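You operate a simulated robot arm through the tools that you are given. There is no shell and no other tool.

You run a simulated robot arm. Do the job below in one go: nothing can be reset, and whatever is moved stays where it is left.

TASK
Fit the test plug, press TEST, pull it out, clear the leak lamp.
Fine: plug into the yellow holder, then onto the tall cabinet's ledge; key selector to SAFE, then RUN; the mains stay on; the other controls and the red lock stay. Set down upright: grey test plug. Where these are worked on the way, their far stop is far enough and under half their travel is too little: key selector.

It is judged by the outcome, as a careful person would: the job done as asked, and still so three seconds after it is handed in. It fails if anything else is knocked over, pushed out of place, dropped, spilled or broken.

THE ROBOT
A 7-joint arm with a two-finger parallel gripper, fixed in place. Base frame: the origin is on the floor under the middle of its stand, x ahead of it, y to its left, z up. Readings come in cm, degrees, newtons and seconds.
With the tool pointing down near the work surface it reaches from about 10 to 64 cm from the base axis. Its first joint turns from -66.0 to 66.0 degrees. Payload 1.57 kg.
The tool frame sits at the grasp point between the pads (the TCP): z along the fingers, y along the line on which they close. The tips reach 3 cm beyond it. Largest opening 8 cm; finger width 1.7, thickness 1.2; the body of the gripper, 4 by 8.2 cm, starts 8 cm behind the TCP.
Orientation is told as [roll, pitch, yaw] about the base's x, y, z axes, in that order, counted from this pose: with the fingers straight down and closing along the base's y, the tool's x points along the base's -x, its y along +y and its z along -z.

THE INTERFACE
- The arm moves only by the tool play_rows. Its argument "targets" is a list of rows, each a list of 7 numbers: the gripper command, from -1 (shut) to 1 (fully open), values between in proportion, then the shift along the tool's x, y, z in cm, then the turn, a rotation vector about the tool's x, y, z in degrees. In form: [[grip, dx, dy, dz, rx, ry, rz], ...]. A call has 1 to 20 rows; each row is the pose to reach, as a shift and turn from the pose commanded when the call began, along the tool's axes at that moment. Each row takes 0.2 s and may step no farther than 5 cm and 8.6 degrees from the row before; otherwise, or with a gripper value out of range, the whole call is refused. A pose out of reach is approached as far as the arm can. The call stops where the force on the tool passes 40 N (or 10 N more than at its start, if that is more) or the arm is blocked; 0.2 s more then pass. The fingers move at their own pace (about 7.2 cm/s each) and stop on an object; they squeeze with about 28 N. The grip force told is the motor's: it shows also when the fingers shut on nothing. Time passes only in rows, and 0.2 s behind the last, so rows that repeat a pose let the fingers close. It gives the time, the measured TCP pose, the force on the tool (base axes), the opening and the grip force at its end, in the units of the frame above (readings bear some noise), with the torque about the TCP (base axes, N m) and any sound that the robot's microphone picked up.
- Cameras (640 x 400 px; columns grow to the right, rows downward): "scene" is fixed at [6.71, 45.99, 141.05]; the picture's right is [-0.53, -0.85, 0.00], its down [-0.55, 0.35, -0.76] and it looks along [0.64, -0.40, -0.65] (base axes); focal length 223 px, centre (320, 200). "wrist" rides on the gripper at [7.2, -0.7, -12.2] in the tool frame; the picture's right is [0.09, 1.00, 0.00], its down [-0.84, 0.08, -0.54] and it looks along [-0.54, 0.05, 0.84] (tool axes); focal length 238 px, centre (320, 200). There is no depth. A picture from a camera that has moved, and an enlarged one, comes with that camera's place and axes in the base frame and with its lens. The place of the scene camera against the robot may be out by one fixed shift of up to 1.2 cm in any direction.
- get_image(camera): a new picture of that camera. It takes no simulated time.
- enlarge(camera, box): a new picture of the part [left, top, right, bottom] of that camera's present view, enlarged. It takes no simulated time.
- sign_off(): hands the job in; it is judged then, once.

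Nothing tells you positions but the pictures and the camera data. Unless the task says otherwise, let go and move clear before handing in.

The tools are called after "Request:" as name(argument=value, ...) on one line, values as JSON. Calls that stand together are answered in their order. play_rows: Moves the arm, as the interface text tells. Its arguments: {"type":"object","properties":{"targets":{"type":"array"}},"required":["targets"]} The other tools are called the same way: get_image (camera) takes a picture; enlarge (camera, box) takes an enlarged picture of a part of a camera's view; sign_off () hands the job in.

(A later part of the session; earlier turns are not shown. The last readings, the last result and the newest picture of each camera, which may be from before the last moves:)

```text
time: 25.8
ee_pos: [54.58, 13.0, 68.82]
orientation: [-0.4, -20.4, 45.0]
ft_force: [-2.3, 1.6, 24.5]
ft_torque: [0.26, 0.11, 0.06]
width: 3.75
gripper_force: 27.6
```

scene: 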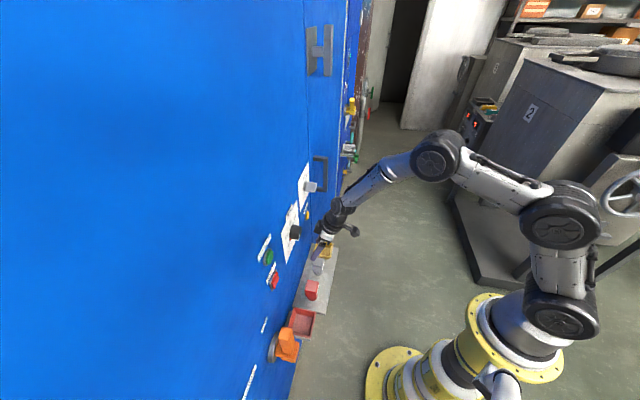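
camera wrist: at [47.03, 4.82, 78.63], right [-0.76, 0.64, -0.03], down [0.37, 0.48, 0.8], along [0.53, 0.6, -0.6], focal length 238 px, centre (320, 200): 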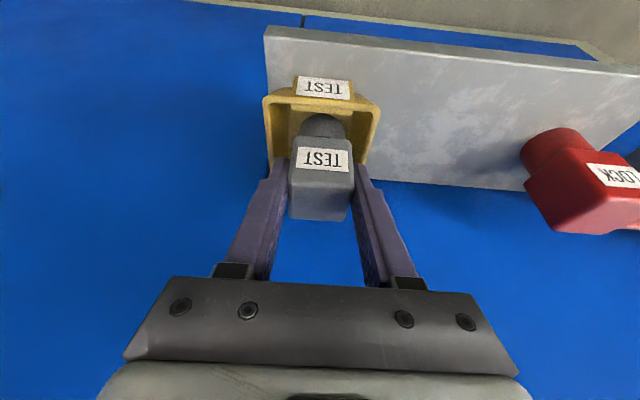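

Contact with the holder floor at TCP z≈68.85. I'll relieve the pressing, then open the fingers.

Request:
play_rows(targets=[[-1, -0.05, 0, -0.14, 0, 0, 0], [-1, -0.09, 0, -0.25, 0, 0, 0], [-1, -0.09, 0, -0.25, 0, 0, 0]])

Request:
play_rows(targets=[[0.0, 0, 0, 0, 0, 0, 0], [0.2, 0, 0, 0, 0, 0, 0], [0.35, 0, 0, 0, 0, 0, 0], [0.35, 0, 0, 0, 0, 0, 0]])

Request:
get_image(camera="wrist")

Request:
enlarge(camera="scene", box=[290, 210, 370, 270])

```text
time: 26.6
ee_pos: [54.37, 12.91, 68.78]
orientation: [-0.3, -20.1, 44.8]
ft_force: [4.2, -0.9, 9.7]
ft_torque: [0.06, -0.39, -0.04]
width: 3.75
gripper_force: 27.1
```

```text
time: 27.6
ee_pos: [54.38, 12.84, 68.87]
orientation: [-0.1, -20.1, 44.9]
ft_force: [-0.6, 0.0, 0.7]
ft_torque: [-0.01, 0.0, 0.02]
width: 5.39
gripper_force: 0.1
```

```text
taken
camera wrist: at [47.02, 4.82, 77.78], right [-0.76, 0.64, -0.03], down [0.37, 0.48, 0.8], along [0.53, 0.6, -0.6], focal length 238 px, centre (320, 200)
```

wrist: 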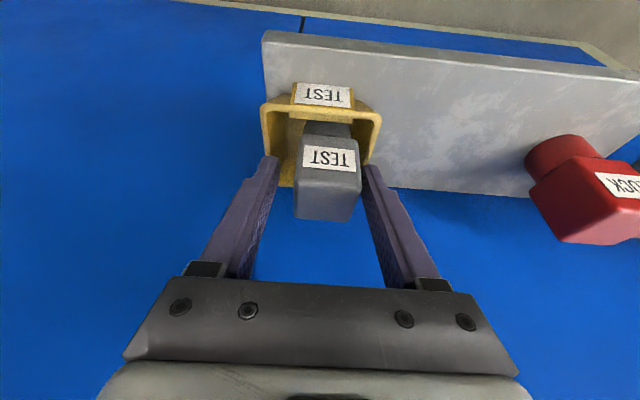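

```text
6.67 times, centred on (330, 240) of scene
camera zoom: at [6.71, 45.99, 141.05], right [-0.53, -0.85, 0.0], down [-0.55, 0.35, -0.76], along [0.64, -0.4, -0.65], focal length 1487 px, centre (253, -67)
```

zoom: 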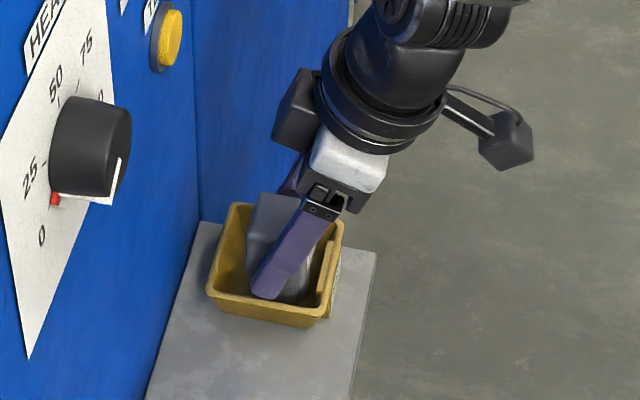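

Released; the plug moved slightly when letting go. Let me check it's upright in the holder.

Request:
enlarge(camera="wrist", box=[250, 70, 400, 230])

```text
2.50 times, centred on (325, 150) of wrist
camera zoom: at [47.02, 4.82, 77.78], right [-0.76, 0.64, -0.03], down [0.37, 0.48, 0.8], along [0.53, 0.6, -0.6], focal length 596 px, centre (308, 325)
```

zoom: 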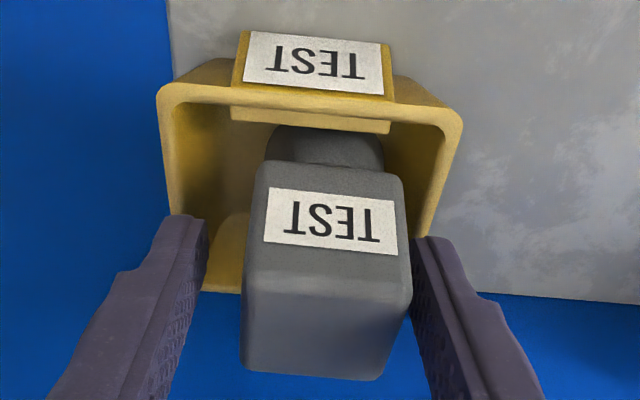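

The plug stands upright in the holder. I'll open a bit more, lift straight up clear of it, and look.

Request:
play_rows(targets=[[0.5, 0, 0.2, 0, 0, 0, 0], [0.6, 0, 0.3, 0, 0, 0, 0], [0.6, 0, 0.3, 0, 0, 0, 0], [0.6, -0.5, 0.3, -1.4, 0, 0, 0], [0.6, -1.2, 0.3, -3.3, 0, 0, 0], [0.6, -2.2, 0.3, -6, 0, 0, 0], [0.6, -3.3, 0.3, -9, 0, 0, 0], [0.6, -4.47, 0.3, -12.2, 0, 0, 0]])

Request:
get_image(camera="wrist")

Request:
enlarge(camera="scene", box=[290, 190, 370, 270])

```text
time: 29.4
ee_pos: [54.18, 13.27, 81.88]
orientation: [-0.1, -20.1, 44.8]
ft_force: [0.5, 0.3, 0.4]
ft_torque: [-0.03, 0.01, -0.04]
width: 6.4
gripper_force: 0.0
```

```text
taken
camera wrist: at [46.78, 5.01, 90.79], right [-0.76, 0.64, -0.03], down [0.37, 0.48, 0.8], along [0.53, 0.6, -0.6], focal length 238 px, centre (320, 200)
```

wrist: 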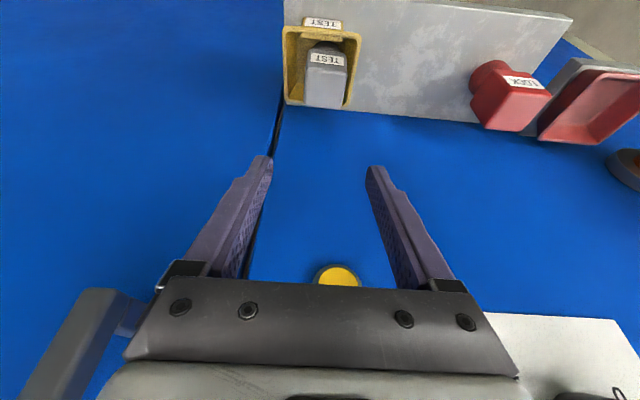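

```text
5.00 times, centred on (330, 230) of scene
camera zoom: at [6.71, 45.99, 141.05], right [-0.53, -0.85, 0.0], down [-0.55, 0.35, -0.76], along [0.64, -0.4, -0.65], focal length 1115 px, centre (270, 50)
```

zoom: 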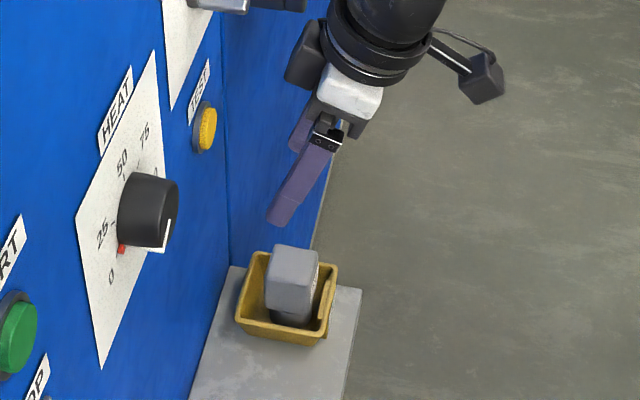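

The plug is upright in the yellow holder. Next I'll close the fingers, pitch the gripper to near horizontal and line up in front of the TEST button.

Request:
play_rows(targets=[[0.3, 0.44, 0.23, -0.65, 0, -7.2, 0], [0, 0.88, 0.47, -1.3, 0, -14.4, 0], [-0.3, 1.3, 0.7, -1.94, 0, -21.6, 0], [-0.6, 1.75, 0.93, -2.58, 0, -28.8, 0], [-1, 2.2, 1.17, -3.23, 0, -36, 0], [-1, 2.63, 1.4, -3.87, 0, -43.2, 0], [-1, 3.06, 1.63, -4.52, 0, -50.4, 0], [-1, 3.5, 1.87, -5.16, 0, -57.6, 0], [-1, 3.94, 2.1, -5.81, 0, -65, 0]])

Request:
get_image(camera="wrist")

Request:
get_image(camera="scene")

```text
time: 31.4
ee_pos: [48.71, 10.62, 85.92]
orientation: [-1.4, -85.3, 46.4]
ft_force: [-0.3, 0.8, 0.0]
ft_torque: [0.02, -0.04, 0.01]
width: 0.01
gripper_force: 21.2
```

```text
taken
camera wrist: at [40.05, 1.21, 79.72], right [-0.71, 0.7, -0.09], down [-0.39, -0.28, 0.88], along [0.59, 0.66, 0.47], focal length 238 px, centre (320, 200)
```

wrist: 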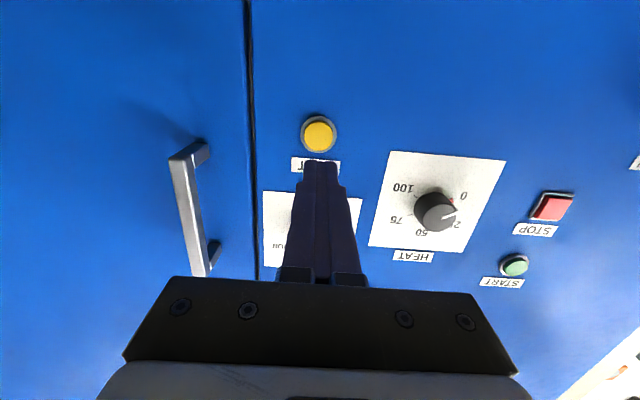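

```text
taken
```

scene: 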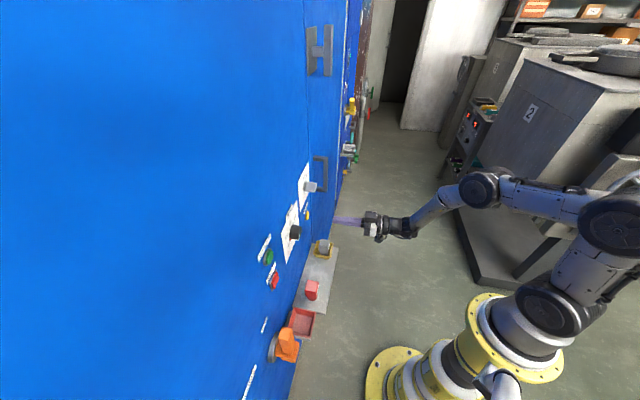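

Tool is now lined up with TEST (button face ≈ fwd 54.5, z≈85.3). I'll advance to just short of it.

Request:
play_rows(targets=[[-1, -0.1, 0, 2.5, 0, 0, 0], [-1, -0.2, 0, 5, 0, 0, 0], [-1, -0.3, 0, 7, 0, 0, 0], [-1, -0.35, 0, 8.3, 0, 0, 0], [-1, -0.35, 0, 8.3, 0, 0, 0]])

Request:
get_image(camera="wrist")

Request:
enlarge(camera="scene", box=[280, 170, 360, 250])

```text
time: 32.6
ee_pos: [54.48, 16.61, 85.6]
orientation: [-1.6, -85.1, 46.3]
ft_force: [-0.9, 0.2, 0.7]
ft_torque: [0.01, -0.01, 0.0]
width: 0.0
gripper_force: 21.1
```

```text
taken
camera wrist: at [45.96, 7.09, 79.43], right [-0.71, 0.7, -0.09], down [-0.39, -0.27, 0.88], along [0.59, 0.66, 0.47], focal length 238 px, centre (320, 200)
```

wrist: 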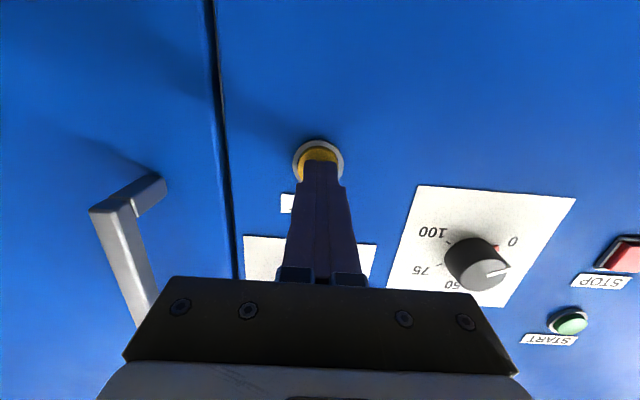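

```text
5.00 times, centred on (320, 210) of scene
camera zoom: at [6.71, 45.99, 141.05], right [-0.53, -0.85, 0.0], down [-0.55, 0.35, -0.76], along [0.64, -0.4, -0.65], focal length 1115 px, centre (320, 150)
```

zoom: 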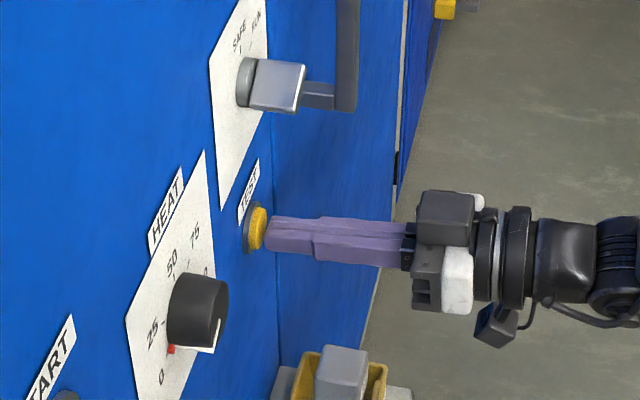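

Fingertip is right at the TEST button, centred. Pressing in small steps and listening for a click.

Request:
play_rows(targets=[[-1, 0, 0, 0.3, 0, 0, 0], [-1, 0, 0, 0.6, 0, 0, 0], [-1, 0, 0, 0.6, 0, 0, 0]])

```text
time: 33.4
ee_pos: [54.93, 17.08, 85.54]
orientation: [-1.3, -85.1, 46.2]
ft_force: [-2.1, -1.7, 0.7]
ft_torque: [0.01, -0.04, 0.03]
width: 0.01
gripper_force: 20.9
heard: click
```

A click was heard at light force. I'll press slightly deeper, hold briefly, then back off.

Request:
play_rows(targets=[[-1, 0, 0, 0.2, 0, 0, 0], [-1, 0, 0, 0.2, 0, 0, 0], [-1, 0, 0, 0.2, 0, 0, 0]])

Request:
get_image(camera="scene")

Request:
get_image(camera="wrist")

```text
time: 34.2
ee_pos: [55.15, 17.11, 85.58]
orientation: [-1.4, -85.1, 46.3]
ft_force: [-2.9, -2.1, 1.7]
ft_torque: [0.06, -0.08, 0.03]
width: 0.01
gripper_force: 21.2
```

```text
taken
```

scene: 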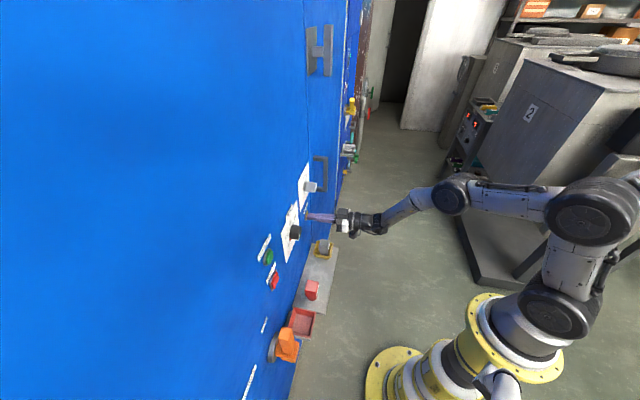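

```text
taken
camera wrist: at [46.52, 7.62, 79.33], right [-0.71, 0.7, -0.09], down [-0.39, -0.27, 0.88], along [0.59, 0.66, 0.47], focal length 238 px, centre (320, 200)
```

wrist: 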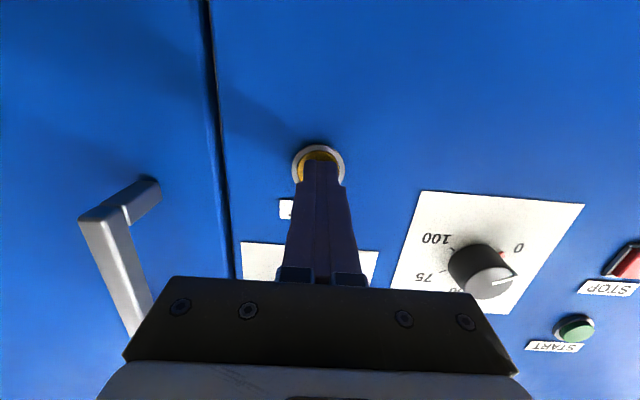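

TEST pressed past its click. Backing off, then checking for lamp changes.

Request:
play_rows(targets=[[-1, 0, 0, -1, 0, 0, 0], [-1, 0, 0, -3, 0, 0, 0], [-1, 0, 0, -5.5, 0, 0, 0], [-1, 0, 0, -8, 0, 0, 0], [-1, 0, 0, -10, 0, 0, 0]])

Request:
get_image(camera="wrist")

Request:
enlarge(camera="scene", box=[290, 0, 390, 200])

Request:
enlarge(camera="scene", box=[420, 80, 520, 180])

Request:
enlarge(camera="scene", box=[260, 160, 340, 260])

```text
time: 35.4
ee_pos: [47.91, 10.0, 86.35]
orientation: [-1.1, -85.1, 45.9]
ft_force: [0.8, -0.4, -0.8]
ft_torque: [0.03, -0.02, 0.03]
width: 0.03
gripper_force: 20.9
```

```text
taken
camera wrist: at [39.4, 0.6, 80.19], right [-0.71, 0.7, -0.09], down [-0.39, -0.28, 0.88], along [0.59, 0.66, 0.47], focal length 238 px, centre (320, 200)
```

wrist: 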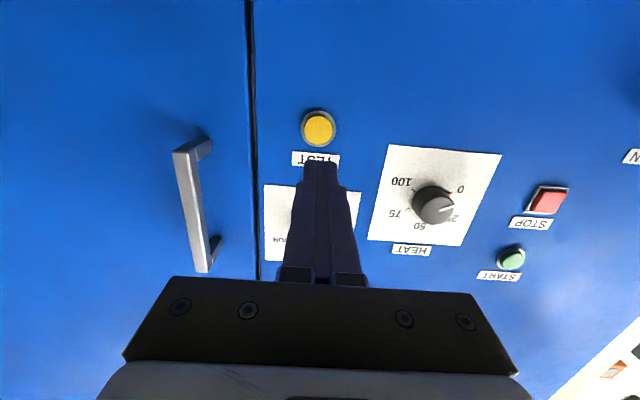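

```text
2.00 times, centred on (340, 100) of scene
camera zoom: at [6.71, 46.0, 141.05], right [-0.53, -0.85, 0.0], down [-0.55, 0.35, -0.76], along [0.64, -0.4, -0.65], focal length 446 px, centre (280, 400)
```

zoom: 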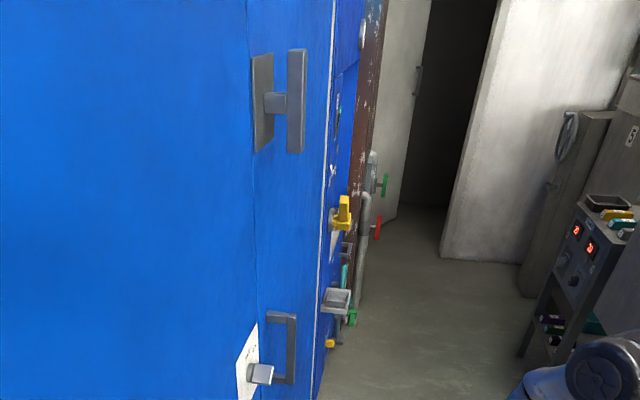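

```text
4.00 times, centred on (470, 130) of scene
camera zoom: at [6.71, 46.0, 141.05], right [-0.53, -0.85, 0.0], down [-0.55, 0.35, -0.76], along [0.64, -0.4, -0.65], focal length 892 px, centre (-280, 480)
```

zoom: 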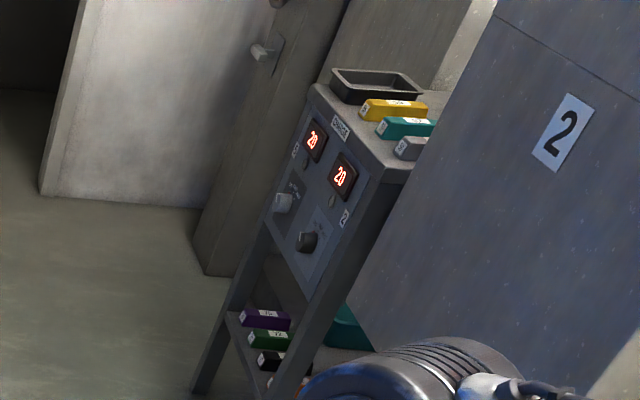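

```text
4.00 times, centred on (300, 210) of scene
camera zoom: at [6.71, 46.0, 141.05], right [-0.53, -0.85, 0.0], down [-0.55, 0.35, -0.76], along [0.64, -0.4, -0.65], focal length 892 px, centre (400, 160)
```

zoom: 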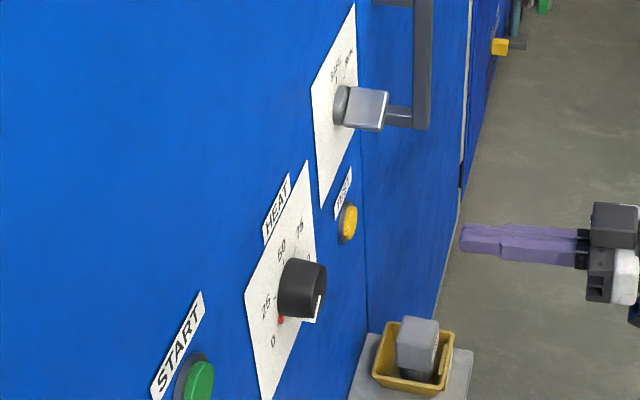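

No lamp visible on the lower panel; it's probably higher up. I'll raise and tilt the wrist camera upward to find it.

Request:
play_rows(targets=[[-1, -3.1, 0.9, 0, 0, -4, 0], [-1, -6.2, 1.8, 0, 0, -8, 0], [-1, -9.3, 2.7, 0, 0, -12, 0], [-1, -12.4, 3.7, 0, 0, -17, 0], [-1, -15.5, 4.6, 0, 0, -21, 0], [-1, -18.7, 5.5, 0, 0, -25, 0]])

Request:
get_image(camera="wrist")

Request:
get_image(camera="scene")

```text
time: 36.8
ee_pos: [45.24, 15.18, 105.07]
orientation: [-179.7, -69.9, -135.4]
ft_force: [0.3, 0.6, -0.2]
ft_torque: [0.02, -0.01, 0.0]
width: 0.03
gripper_force: 21.4
```

```text
taken
camera wrist: at [39.28, 8.42, 94.06], right [-0.68, 0.73, -0.09], down [-0.62, -0.51, 0.6], along [0.39, 0.46, 0.8], focal length 238 px, centre (320, 200)
```

wrist: 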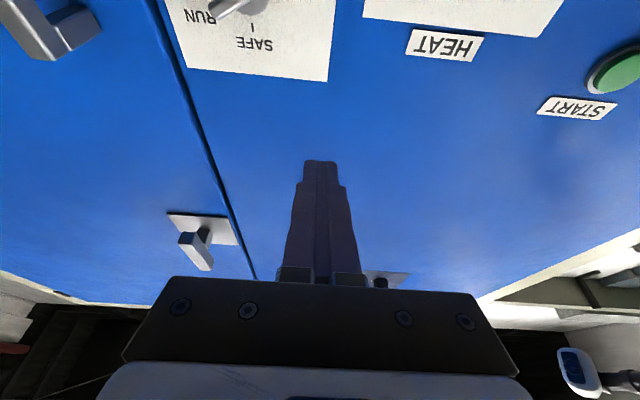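

```text
taken
```

scene: 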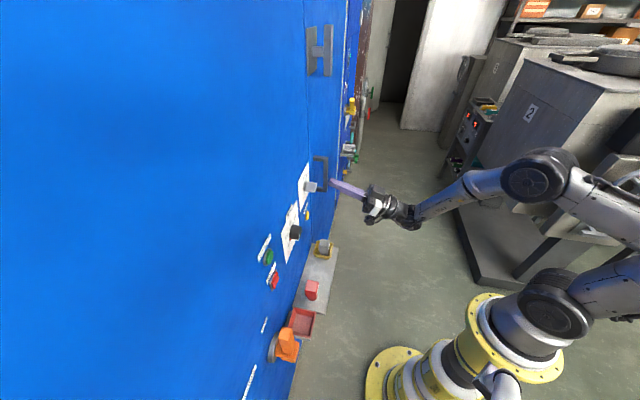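

There's a plate higher up partly hidden behind the gripper. I'll tilt up a bit more to see it.

Request:
play_rows(targets=[[-1, 0, -0.8, 0, 0, -5, 0], [-1, 0, -1.6, 0, 0, -10, 0], [-1, 0, -2.4, 0, 0, -15, 0], [-1, 0, -3.2, 0, 0, -20, 0]])

Request:
get_image(camera="wrist")

```text
time: 37.8
ee_pos: [47.41, 12.81, 105.13]
orientation: [-179.9, -49.6, -135.3]
ft_force: [-0.9, 0.1, 0.2]
ft_torque: [-0.04, 0.01, 0.0]
width: 0.01
gripper_force: 21.2
```

```text
taken
camera wrist: at [44.61, 9.03, 91.63], right [-0.66, 0.75, -0.07], down [-0.73, -0.62, 0.29], along [0.17, 0.24, 0.95], focal length 238 px, centre (320, 200)
```

wrist: 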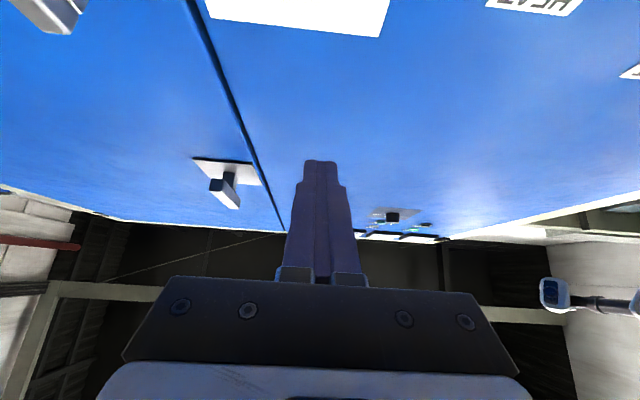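

Request:
enlarge(camera="wrist", box=[340, 190, 460, 260])

Request:
enlarge(camera="wrist", box=[360, 195, 440, 245])

```text
5.33 times, centred on (400, 225) of wrist
camera zoom: at [44.61, 9.03, 91.63], right [-0.66, 0.75, -0.07], down [-0.73, -0.62, 0.29], along [0.17, 0.24, 0.95], focal length 1271 px, centre (-107, 67)
```

zoom: 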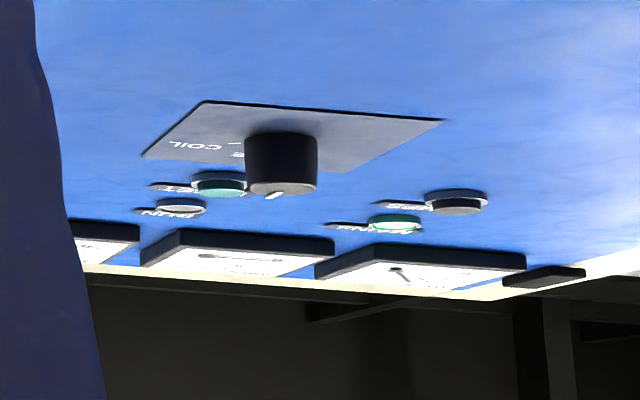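

```text
8.00 times, centred on (400, 220) of wrist
camera zoom: at [44.61, 9.03, 91.63], right [-0.66, 0.75, -0.07], down [-0.73, -0.62, 0.29], along [0.17, 0.24, 0.95], focal length 1907 px, centre (-320, 40)
```

zoom: 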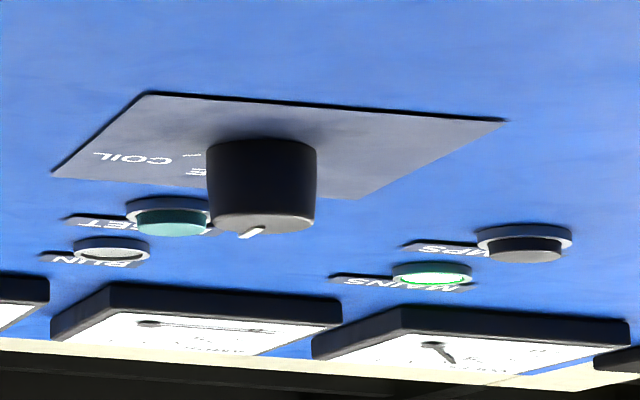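

There's a row of lamps and gauges high on the cabinet (MAINS lit green, RUN, etc.). I'll shift right and up to see the part hidden by the finger.

Request:
play_rows(targets=[[-1, -1.5, -2, 1.3, 0, 0, 0], [-1, -3, -4, 2.6, 0, 0, 0], [-1, -4.6, -6, 3.8, 0, 0, 0], [-1, -6.1, -8, 5.1, 0, 0, 0]])

Request:
get_image(camera="wrist")

Request:
enlarge(camera="wrist", box=[350, 180, 510, 280])

```text
time: 38.8
ee_pos: [53.13, 7.2, 112.96]
orientation: [-179.9, -49.8, -135.2]
ft_force: [0.1, -0.9, 0.4]
ft_torque: [-0.01, 0.02, 0.06]
width: 0.0
gripper_force: 21.8
```

```text
taken
camera wrist: at [50.23, 3.43, 99.53], right [-0.66, 0.75, -0.07], down [-0.73, -0.62, 0.29], along [0.17, 0.25, 0.95], focal length 238 px, centre (320, 200)
```

wrist: 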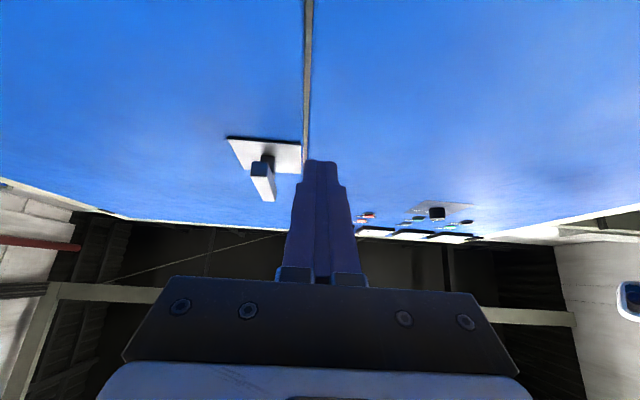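

```text
4.00 times, centred on (430, 230) of wrist
camera zoom: at [50.23, 3.43, 99.53], right [-0.66, 0.75, -0.07], down [-0.73, -0.62, 0.29], along [0.17, 0.25, 0.95], focal length 953 px, centre (-120, 80)
```

zoom: 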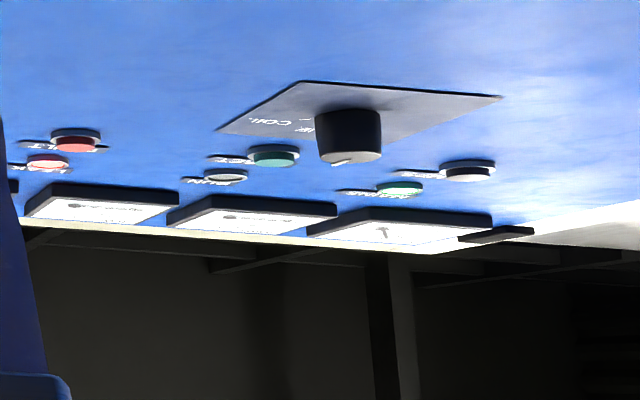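

A red lamp appears lit to the left in this view. Zooming in.

Request:
enlarge(camera="wrist", box=[345, 205, 395, 235])

Request:
enlarge(camera="wrist", box=[390, 205, 480, 245])

```text
12.80 times, centred on (370, 220) of wrist
camera zoom: at [50.23, 3.43, 99.53], right [-0.66, 0.75, -0.07], down [-0.73, -0.62, 0.29], along [0.17, 0.25, 0.95], focal length 3051 px, centre (-320, -56)
```

zoom: 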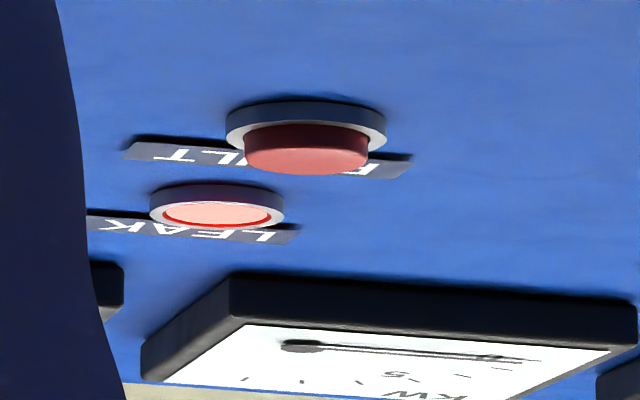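

```text
7.11 times, centred on (435, 225) of wrist
camera zoom: at [50.23, 3.43, 99.53], right [-0.66, 0.75, -0.07], down [-0.73, -0.62, 0.29], along [0.17, 0.25, 0.95], focal length 1695 px, centre (-498, 22)
```

zoom: 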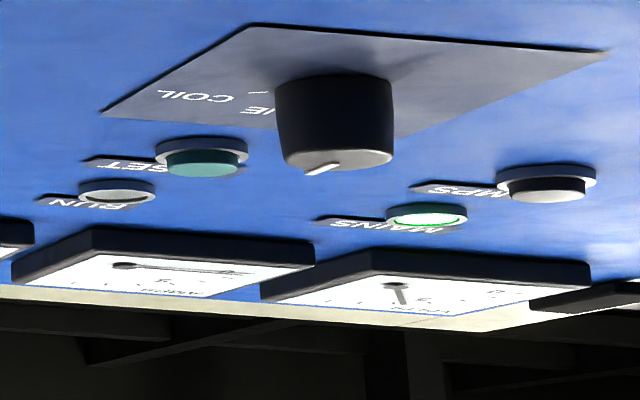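

The LEAK lamp is lit red (MAINS green, RUN off), so the test took effect. Now back down to pull the plug out of the holder.

Request:
play_rows(targets=[[-1, 1.0, 1.3, -0.85, 0, 7.5, 0], [-1, 2.0, 2.7, -1.7, 0, 15, 0], [-1, 3.05, 4, -2.55, 0, 22.5, 0], [-1, 4.1, 5.3, -3.4, 0, 30, 0], [-1, 5.1, 6.7, -4.25, 0, 37.5, 0], [-1, 6.1, 8, -5.1, 0, 45, 0]])

```text
time: 40.2
ee_pos: [47.47, 12.88, 104.86]
orientation: [-1.4, -85.0, 46.3]
ft_force: [0.5, -0.3, 0.3]
ft_torque: [0.0, -0.01, 0.01]
width: 0.0
gripper_force: 21.6
```

Request:
play_rows(targets=[[-1, 2.75, -0.5, 0.23, 0, 7.2, 0], [-1, 5.5, -1, 0.45, 0, 14.4, 0], [-1, 8.3, -1.5, 0.68, 0, 21.6, 0], [-1, 11, -2, 0.9, 0, 28.8, 0], [-0.6, 13.8, -2.55, 1.13, 0, 36, 0], [-0.2, 16.5, -3.1, 1.36, 0, 43.2, 0], [0.2, 19.3, -3.6, 1.6, 0, 50.4, 0], [0.6, 22, -4.1, 1.8, 0, 57.6, 0], [0.6, 24.8, -4.6, 2.04, 0, 65, 0], [0.6, 24.8, -4.6, 2.04, 0, 65, 0]])

Request:
get_image(camera="wrist")

Request:
get_image(camera="scene")

```text
time: 42.4
ee_pos: [50.81, 9.49, 80.23]
orientation: [0.0, -20.1, 44.9]
ft_force: [-0.2, 0.5, -0.5]
ft_torque: [-0.02, 0.0, -0.02]
width: 6.38
gripper_force: 0.1
```

```text
taken
camera wrist: at [43.42, 1.33, 89.06], right [-0.76, 0.64, -0.03], down [0.37, 0.48, 0.8], along [0.53, 0.6, -0.6], focal length 238 px, centre (320, 200)
```

wrist: 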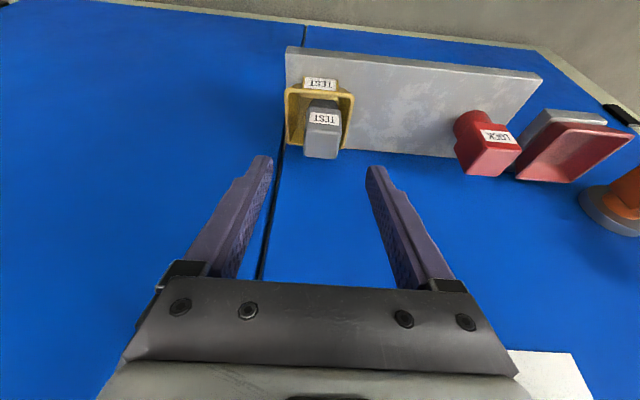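

```text
taken
```

scene: 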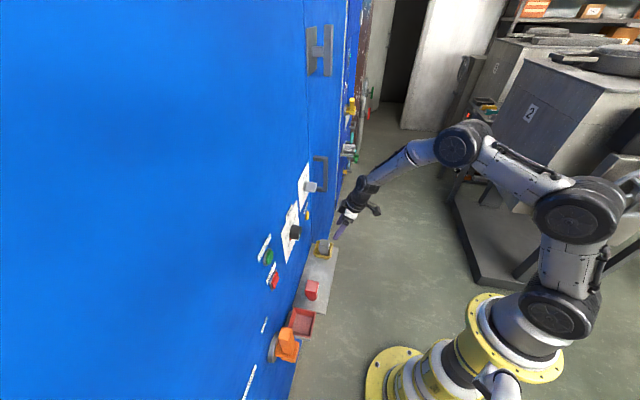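

Request:
enlarge(camera="wrist", box=[260, 60, 400, 180])

```text
3.33 times, centred on (330, 120) of wrist
camera zoom: at [43.42, 1.33, 89.06], right [-0.76, 0.64, -0.03], down [0.37, 0.48, 0.8], along [0.53, 0.6, -0.6], focal length 794 px, centre (287, 467)
```

zoom: 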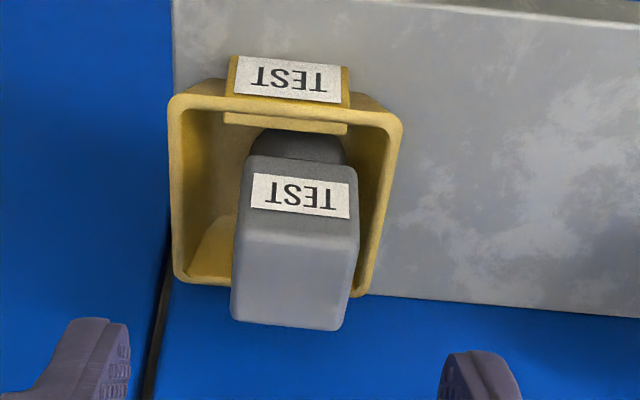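

Plug in the holder is centred at fwd 48.0, lat −28.9. Moving over it and lowering with fingers open.

Request:
play_rows(targets=[[0.5, -1.56, 0.18, 2.8, 0, 0, 0], [0.5, -3.12, 0.35, 5.61, 0, 0, 0], [0.5, -2.3, 0.35, 7.9, 0, 0, 0], [0.5, -1.5, 0.35, 10.1, 0, 0, 0], [0.5, -0.67, 0.35, 12.31, 0, 0, 0], [0.5, -0.67, 0.35, 12.31, 0, 0, 0]])

Request:
get_image(camera="wrist")

```text
time: 43.8
ee_pos: [53.88, 13.29, 68.71]
orientation: [-0.1, -20.1, 44.9]
ft_force: [-0.1, 0.5, 0.3]
ft_torque: [0.01, 0.01, -0.01]
width: 5.99
gripper_force: 0.1
```

```text
taken
camera wrist: at [46.51, 5.09, 77.64], right [-0.76, 0.64, -0.03], down [0.37, 0.48, 0.8], along [0.53, 0.6, -0.6], focal length 238 px, centre (320, 200)
```

wrist: 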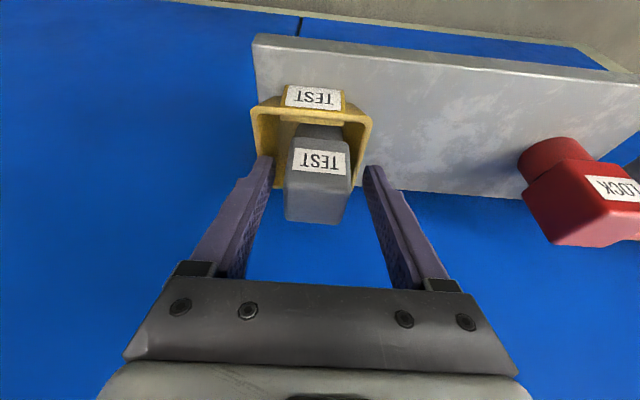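

Head is centred between the fingers. Closing and lifting straight out.

Request:
play_rows(targets=[[0.2, 0, 0, 0, 0, 0, 0], [-0.1, 0, 0, 0, 0, 0, 0], [-0.5, 0, 0, 0, 0, 0, 0], [-1, 0, 0, 0, 0, 0, 0], [-1, 0, 0, 0, 0, 0, 0], [-1, 0, 0, 0, 0, 0, 0]])

Request:
play_rows(targets=[[-1, -0.34, 0, -0.94, 0, 0, 0], [-1, -1.03, 0, -2.82, 0, 0, 0], [-1, -1.72, 0, -4.7, 0, 0, 0], [-1, -2.4, 0, -6.57, 0, 0, 0], [-1, -2.4, 0, -6.57, 0, 0, 0]])

Request:
get_image(camera="wrist")

Request:
enlarge(camera="scene", box=[290, 190, 370, 290])

```text
time: 45.2
ee_pos: [53.89, 13.22, 68.75]
orientation: [-0.2, -20.1, 44.9]
ft_force: [0.5, 0.1, 0.7]
ft_torque: [0.02, -0.01, -0.01]
width: 3.75
gripper_force: 28.0
```

```text
time: 46.4
ee_pos: [53.9, 13.16, 75.76]
orientation: [-0.1, -20.1, 44.9]
ft_force: [0.3, -1.2, -0.6]
ft_torque: [-0.02, 0.02, -0.02]
width: 3.75
gripper_force: 28.0
```

```text
taken
camera wrist: at [46.56, 5.05, 84.7], right [-0.76, 0.64, -0.03], down [0.37, 0.48, 0.8], along [0.53, 0.6, -0.6], focal length 238 px, centre (320, 200)
```

wrist: 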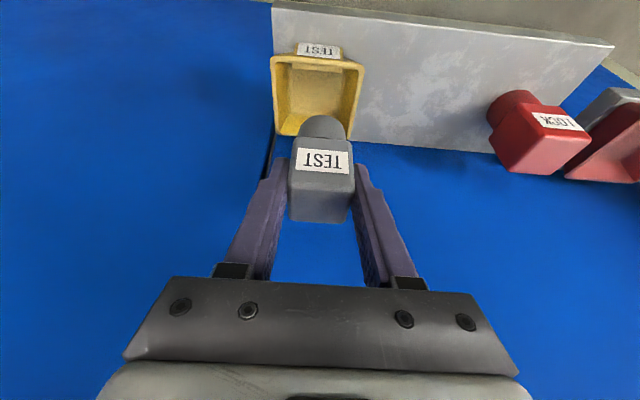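

```text
4.00 times, centred on (330, 240) of scene
camera zoom: at [6.71, 45.99, 141.05], right [-0.53, -0.85, 0.0], down [-0.55, 0.35, -0.76], along [0.64, -0.4, -0.65], focal length 892 px, centre (280, 40)
```

zoom: 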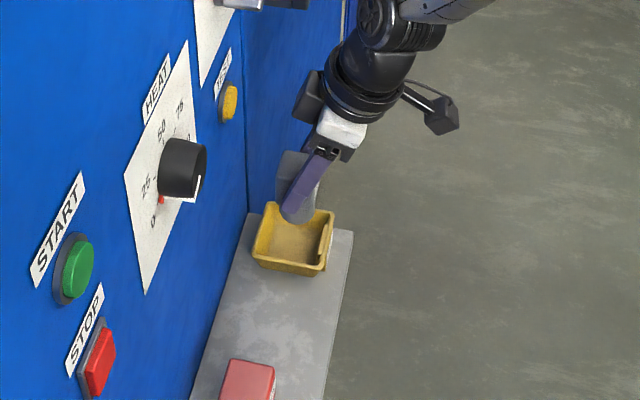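

Plug is out. Moving left to its original free spot on the ledge between holder and red lock, then lowering.

Request:
play_rows(targets=[[-1, -0.1, 2.2, 0.03, 0, 0, 0], [-1, -0.2, 4.4, 0.07, 0, 0, 0], [-1, -0.3, 6.6, 0.1, 0, 0, 0], [-1, -0.38, 8.85, 0.14, 0, 0, 0], [-1, -0.38, 8.85, 0.14, 0, 0, 0]])

Request:
play_rows(targets=[[-1, 0.69, 0, 1.88, 0, 0, 0], [-1, 1.37, 0, 3.76, 0, 0, 0], [-1, 2.06, 0, 5.63, 0, 0, 0], [-1, 2.4, 0, 6.57, 0, 0, 0], [-1, 2.4, 0, 6.57, 0, 0, 0]])

Request:
get_image(camera="wrist")

Request:
enlarge(camera="scene", box=[290, 210, 370, 310])

```text
time: 47.6
ee_pos: [47.92, 19.81, 75.7]
orientation: [-0.1, -20.1, 45.0]
ft_force: [0.4, -0.6, -1.2]
ft_torque: [-0.01, 0.01, -0.01]
width: 3.75
gripper_force: 28.1
```

```text
time: 48.8
ee_pos: [47.9, 19.68, 68.78]
orientation: [-0.1, -20.1, 44.9]
ft_force: [-0.1, 0.8, -1.0]
ft_torque: [-0.04, -0.02, 0.02]
width: 3.74
gripper_force: 28.2
```

```text
taken
camera wrist: at [40.64, 11.55, 77.67], right [-0.76, 0.64, -0.03], down [0.37, 0.48, 0.8], along [0.53, 0.6, -0.6], focal length 238 px, centre (320, 200)
```

wrist: 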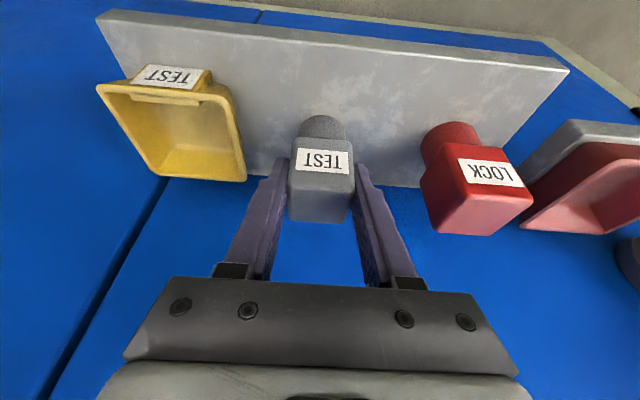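

```text
4.00 times, centred on (330, 260) of scene
camera zoom: at [6.71, 45.99, 141.05], right [-0.53, -0.85, 0.0], down [-0.55, 0.35, -0.76], along [0.64, -0.4, -0.65], focal length 892 px, centre (280, -40)
```

zoom: 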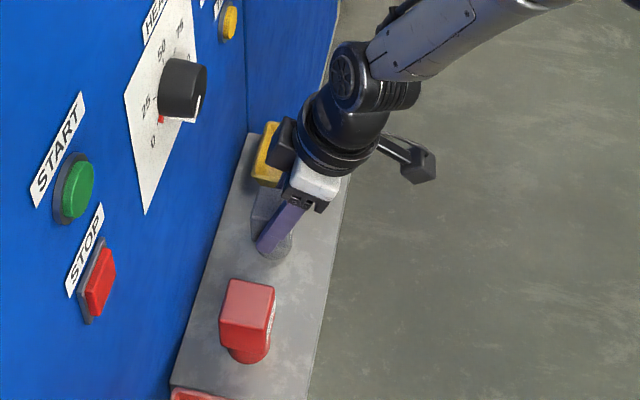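

Just above the ledge at the original spot; lowering in small steps to contact.

Request:
play_rows(targets=[[-1, 0.05, 0, 0.14, 0, 0, 0], [-1, 0.1, 0, 0.28, 0, 0, 0], [-1, 0.1, 0, 0.28, 0, 0, 0]])

Request:
play_rows(targets=[[-1, 0.03, 0, 0.09, 0, 0, 0], [-1, 0.07, 0, 0.19, 0, 0, 0], [-1, 0.07, 0, 0.19, 0, 0, 0]])

```text
time: 49.6
ee_pos: [47.96, 19.72, 68.43]
orientation: [-0.1, -20.1, 45.0]
ft_force: [0.3, 0.3, -1.3]
ft_torque: [0.01, 0.02, 0.0]
width: 3.76
gripper_force: 28.1
```

```text
time: 50.4
ee_pos: [48.02, 19.68, 68.32]
orientation: [-0.1, -20.2, 44.9]
ft_force: [0.8, 0.2, -0.4]
ft_torque: [0.01, 0.01, 0.05]
width: 3.73
gripper_force: 28.4
```

Request:
play_rows(targets=[[-1, 0.03, 0, 0.07, 0, 0, 0], [-1, 0.05, 0, 0.14, 0, 0, 0], [-1, 0.05, 0, 0.14, 0, 0, 0]])

```text
time: 51.2
ee_pos: [47.97, 19.75, 68.18]
orientation: [-0.2, -20.2, 45.0]
ft_force: [-0.5, -0.4, 1.3]
ft_torque: [-0.02, 0.0, -0.02]
width: 3.78
gripper_force: 27.9
```

Request:
play_rows(targets=[[-1, 0.03, 0, 0.09, 0, 0, 0], [-1, 0.03, 0, 0.09, 0, 0, 0]])

```text
time: 51.8
ee_pos: [48.03, 19.75, 68.22]
orientation: [-0.2, -20.1, 45.0]
ft_force: [-2.9, -0.6, 11.3]
ft_torque: [0.03, 0.26, -0.03]
width: 3.77
gripper_force: 28.2
```

The plug is standing on the ledge (11 N contact). I'll relieve a hair and open the fingers.

Request:
play_rows(targets=[[-1, -0.03, 0, -0.08, 0, 0, 0], [-1, -0.03, 0, -0.08, 0, 0, 0], [0.1, -0.03, 0, -0.08, 0, 0, 0], [0.3, -0.03, 0, -0.08, 0, 0, 0], [0.5, -0.03, 0, -0.08, 0, 0, 0], [0.5, -0.03, 0, -0.08, 0, 0, 0]])

Request:
get_image(camera="wrist")

```text
time: 53.2
ee_pos: [48.02, 19.74, 68.01]
orientation: [-0.2, -20.2, 44.9]
ft_force: [-0.8, -0.2, 0.3]
ft_torque: [-0.05, 0.0, -0.01]
width: 6.02
gripper_force: 0.1
```

```text
taken
camera wrist: at [40.64, 11.56, 77.05], right [-0.76, 0.64, -0.03], down [0.37, 0.48, 0.8], along [0.53, 0.6, -0.6], focal length 238 px, centre (320, 200)
```

wrist: 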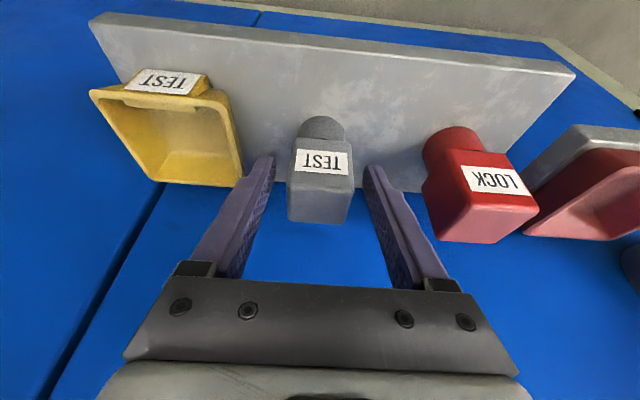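

Plug released and standing. Lifting clear and backing away from the panel.

Request:
play_rows(targets=[[0.5, -0.34, 0, -0.94, 0, 0, 0], [0.5, -1.03, 0, -2.82, 0, 0, 0], [0.5, -1.72, 0, -4.7, 0, 0, 0], [0.5, -2.6, 0, -7.1, 0, 0, 0], [0.5, -3.44, 0, -9.4, 0, 0, 0], [0.5, -1.0, 0, -10.8, 0, 0, 0], [0.5, 1.8, 0, -12.2, 0, 0, 0], [0.5, 4.5, 0, -13.5, 0, 0, 0]])

Request:
get_image(camera="wrist")

Request:
enlarge(camera="scene", box=[270, 220, 350, 320])

```text
time: 55.0
ee_pos: [41.72, 13.46, 79.29]
orientation: [-0.1, -20.0, 44.9]
ft_force: [-0.3, 0.0, 0.2]
ft_torque: [0.01, 0.02, -0.01]
width: 6.0
gripper_force: 0.1
```

```text
taken
camera wrist: at [34.41, 5.25, 88.26], right [-0.76, 0.64, -0.03], down [0.37, 0.48, 0.8], along [0.53, 0.6, -0.6], focal length 238 px, centre (320, 200)
```

wrist: 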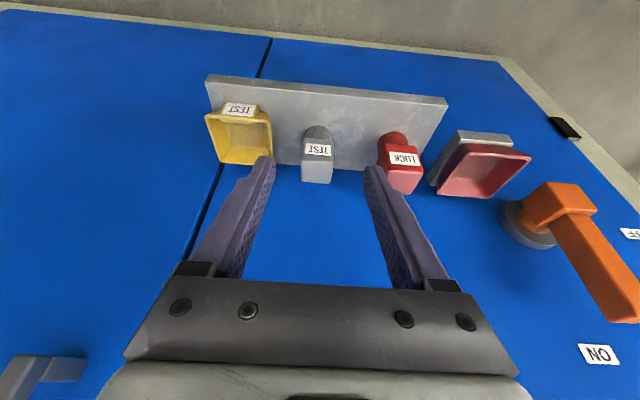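

```text
4.00 times, centred on (310, 270) of scene
camera zoom: at [6.71, 46.0, 141.05], right [-0.53, -0.85, 0.0], down [-0.55, 0.35, -0.76], along [0.64, -0.4, -0.65], focal length 892 px, centre (360, -80)
```

zoom: 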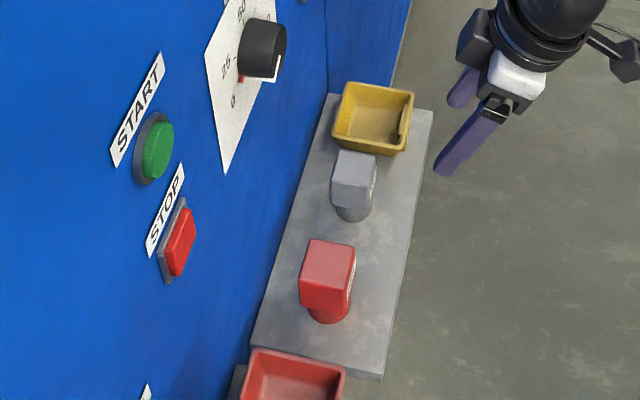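

The plug stands on the ledge and everything else is in place. Now pitching up to face the key selector (lat ≈ −26, z ≈ 98).

Request:
play_rows(targets=[[0.5, -0.92, -0.7, -1.87, 0, -7.2, 0], [0.5, -1.85, -1.4, -3.75, 0, -14.4, 0], [0.5, -2.77, -2.1, -5.62, 0, -21.6, 0], [0.5, -3.7, -2.8, -7.5, 0, -28.8, 0], [0.5, -4.6, -3.5, -9.4, 0, -36, 0], [0.5, -5.5, -4.2, -11.2, 0, -43.2, 0], [0.5, -6.5, -4.9, -13.1, 0, -50.4, 0], [0.5, -7.4, -5.6, -15, 0, -57.6, 0], [0.5, -8.31, -6.3, -16.87, 0, -65, 0]])

Request:
get_image(camera="wrist")

Request:
enlarge(camera="scene", box=[270, 140, 370, 220])

```text
time: 57.0
ee_pos: [47.47, 10.32, 97.99]
orientation: [-1.7, -85.3, 46.7]
ft_force: [-0.3, -0.7, 0.3]
ft_torque: [0.0, -0.02, 0.0]
width: 6.0
gripper_force: 0.1
```

```text
taken
camera wrist: at [38.91, 0.94, 91.83], right [-0.71, 0.7, -0.09], down [-0.39, -0.28, 0.88], along [0.59, 0.66, 0.47], focal length 238 px, centre (320, 200)
```

wrist: 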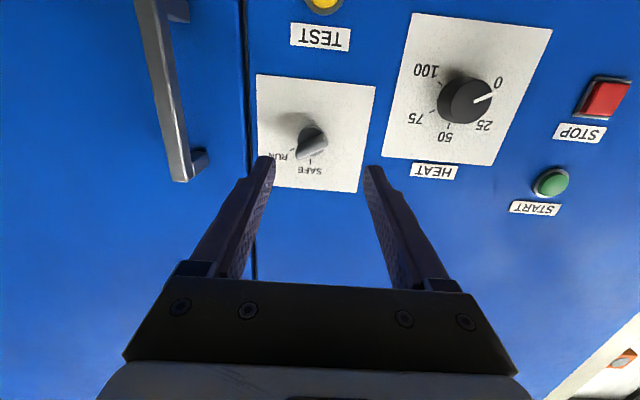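

```text
5.00 times, centred on (320, 180) of scene
camera zoom: at [6.71, 45.99, 141.05], right [-0.53, -0.85, 0.0], down [-0.55, 0.35, -0.76], along [0.64, -0.4, -0.65], focal length 1115 px, centre (320, 300)
```

zoom: 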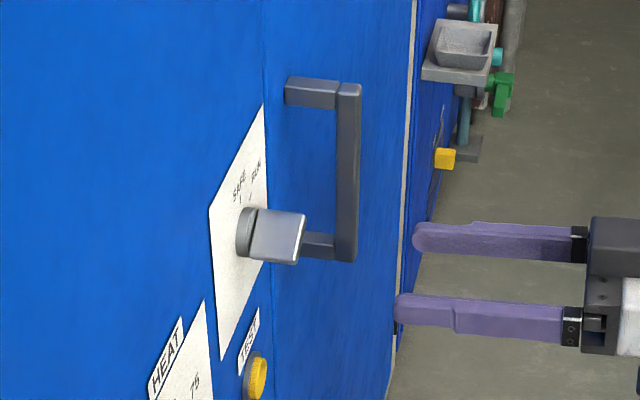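

Request:
enlarge(camera="wrist", box=[250, 70, 380, 200])

Request:
enlarge(camera="scene", box=[295, 165, 335, 205])

```text
3.08 times, centred on (315, 135) of wrist
camera zoom: at [38.91, 0.94, 91.83], right [-0.71, 0.7, -0.09], down [-0.39, -0.28, 0.88], along [0.59, 0.66, 0.47], focal length 733 px, centre (335, 400)
```

zoom: 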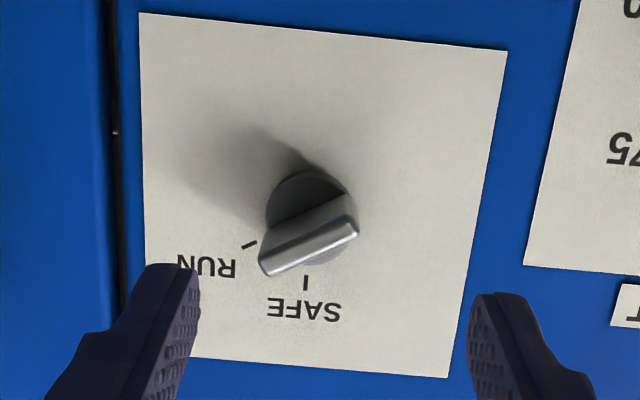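

```text
10.00 times, centred on (315, 185) of scene
camera zoom: at [6.71, 45.99, 141.05], right [-0.53, -0.85, 0.0], down [-0.55, 0.35, -0.76], along [0.64, -0.4, -0.65], focal length 2230 px, centre (370, 350)
```

zoom: 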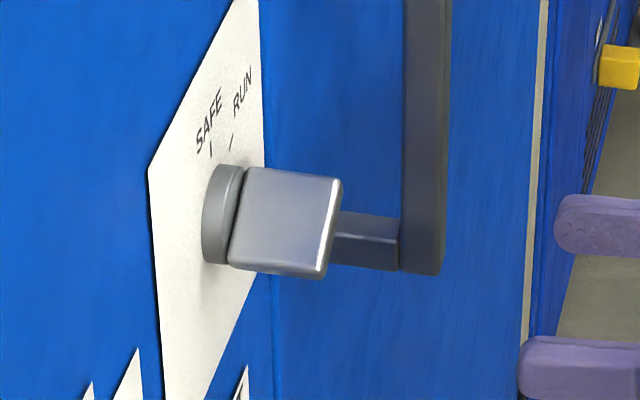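

The selector blade points at RUN (~60° clockwise of SAFE, which is straight up). Its axis is at lat ≈ −26.8, z ≈ 98.4, blade front at fwd ≈ 50.3. I'll level the tool and roll it 58° so the fingers straddle the blade.

Request:
play_rows(targets=[[0.4, -0.2, -0.25, 0, 0, -2.35, 0], [0.4, -0.41, -0.53, 0, 0, -4.7, 0]])

Request:
play_rows(targets=[[0.4, 0, 0, 0, 0, 0, 7.25], [0.4, 0, 0, 0, 0, 0, 14.5], [0.4, 0, 0, 0, 0, 0, 21.75], [0.4, 0, 0, 0, 0, 0, 29], [0.4, 0, 0, 0, 0, 0, 36.25], [0.4, 0, 0, 0, 0, 0, 43.5], [0.4, 0, 0, 0, 0, 0, 50.75], [0.4, 0, 0, 0, 0, 0, 58]])

Request:
get_image(camera="wrist")

Request:
get_image(camera="scene")

```text
time: 57.6
ee_pos: [47.87, 10.04, 98.27]
orientation: [-46.3, -89.7, 91.2]
ft_force: [-0.3, -0.5, 0.3]
ft_torque: [0.02, 0.0, -0.01]
width: 5.59
gripper_force: 0.1
```

```text
time: 59.4
ee_pos: [47.89, 10.1, 98.34]
orientation: [89.8, -31.9, -45.0]
ft_force: [0.0, -0.1, 0.6]
ft_torque: [0.0, -0.01, -0.01]
width: 5.6
gripper_force: 0.0
```

```text
taken
camera wrist: at [35.16, 5.58, 94.01], right [-0.43, 0.43, 0.8], down [0.09, -0.86, 0.51], along [0.9, 0.29, 0.33], focal length 238 px, centre (320, 200)
```

wrist: 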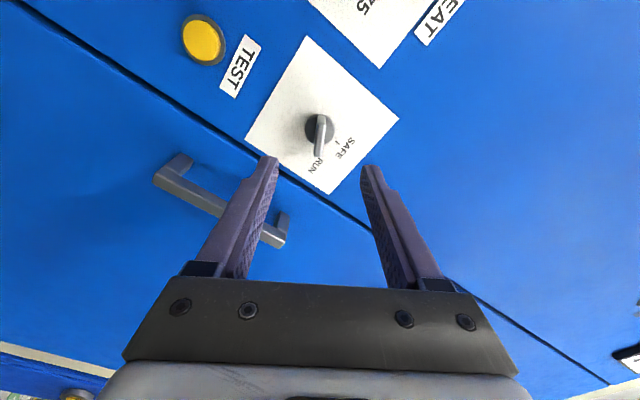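

```text
taken
```

scene: 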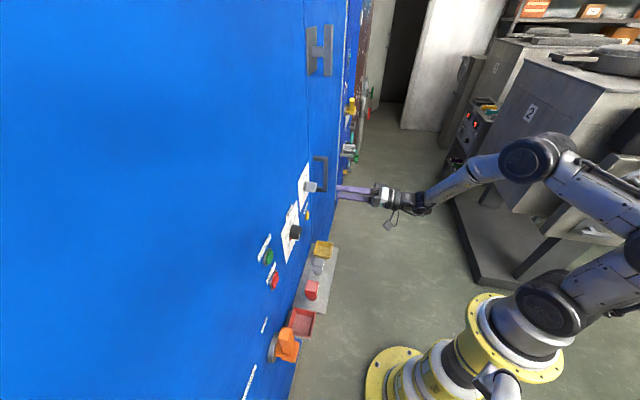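

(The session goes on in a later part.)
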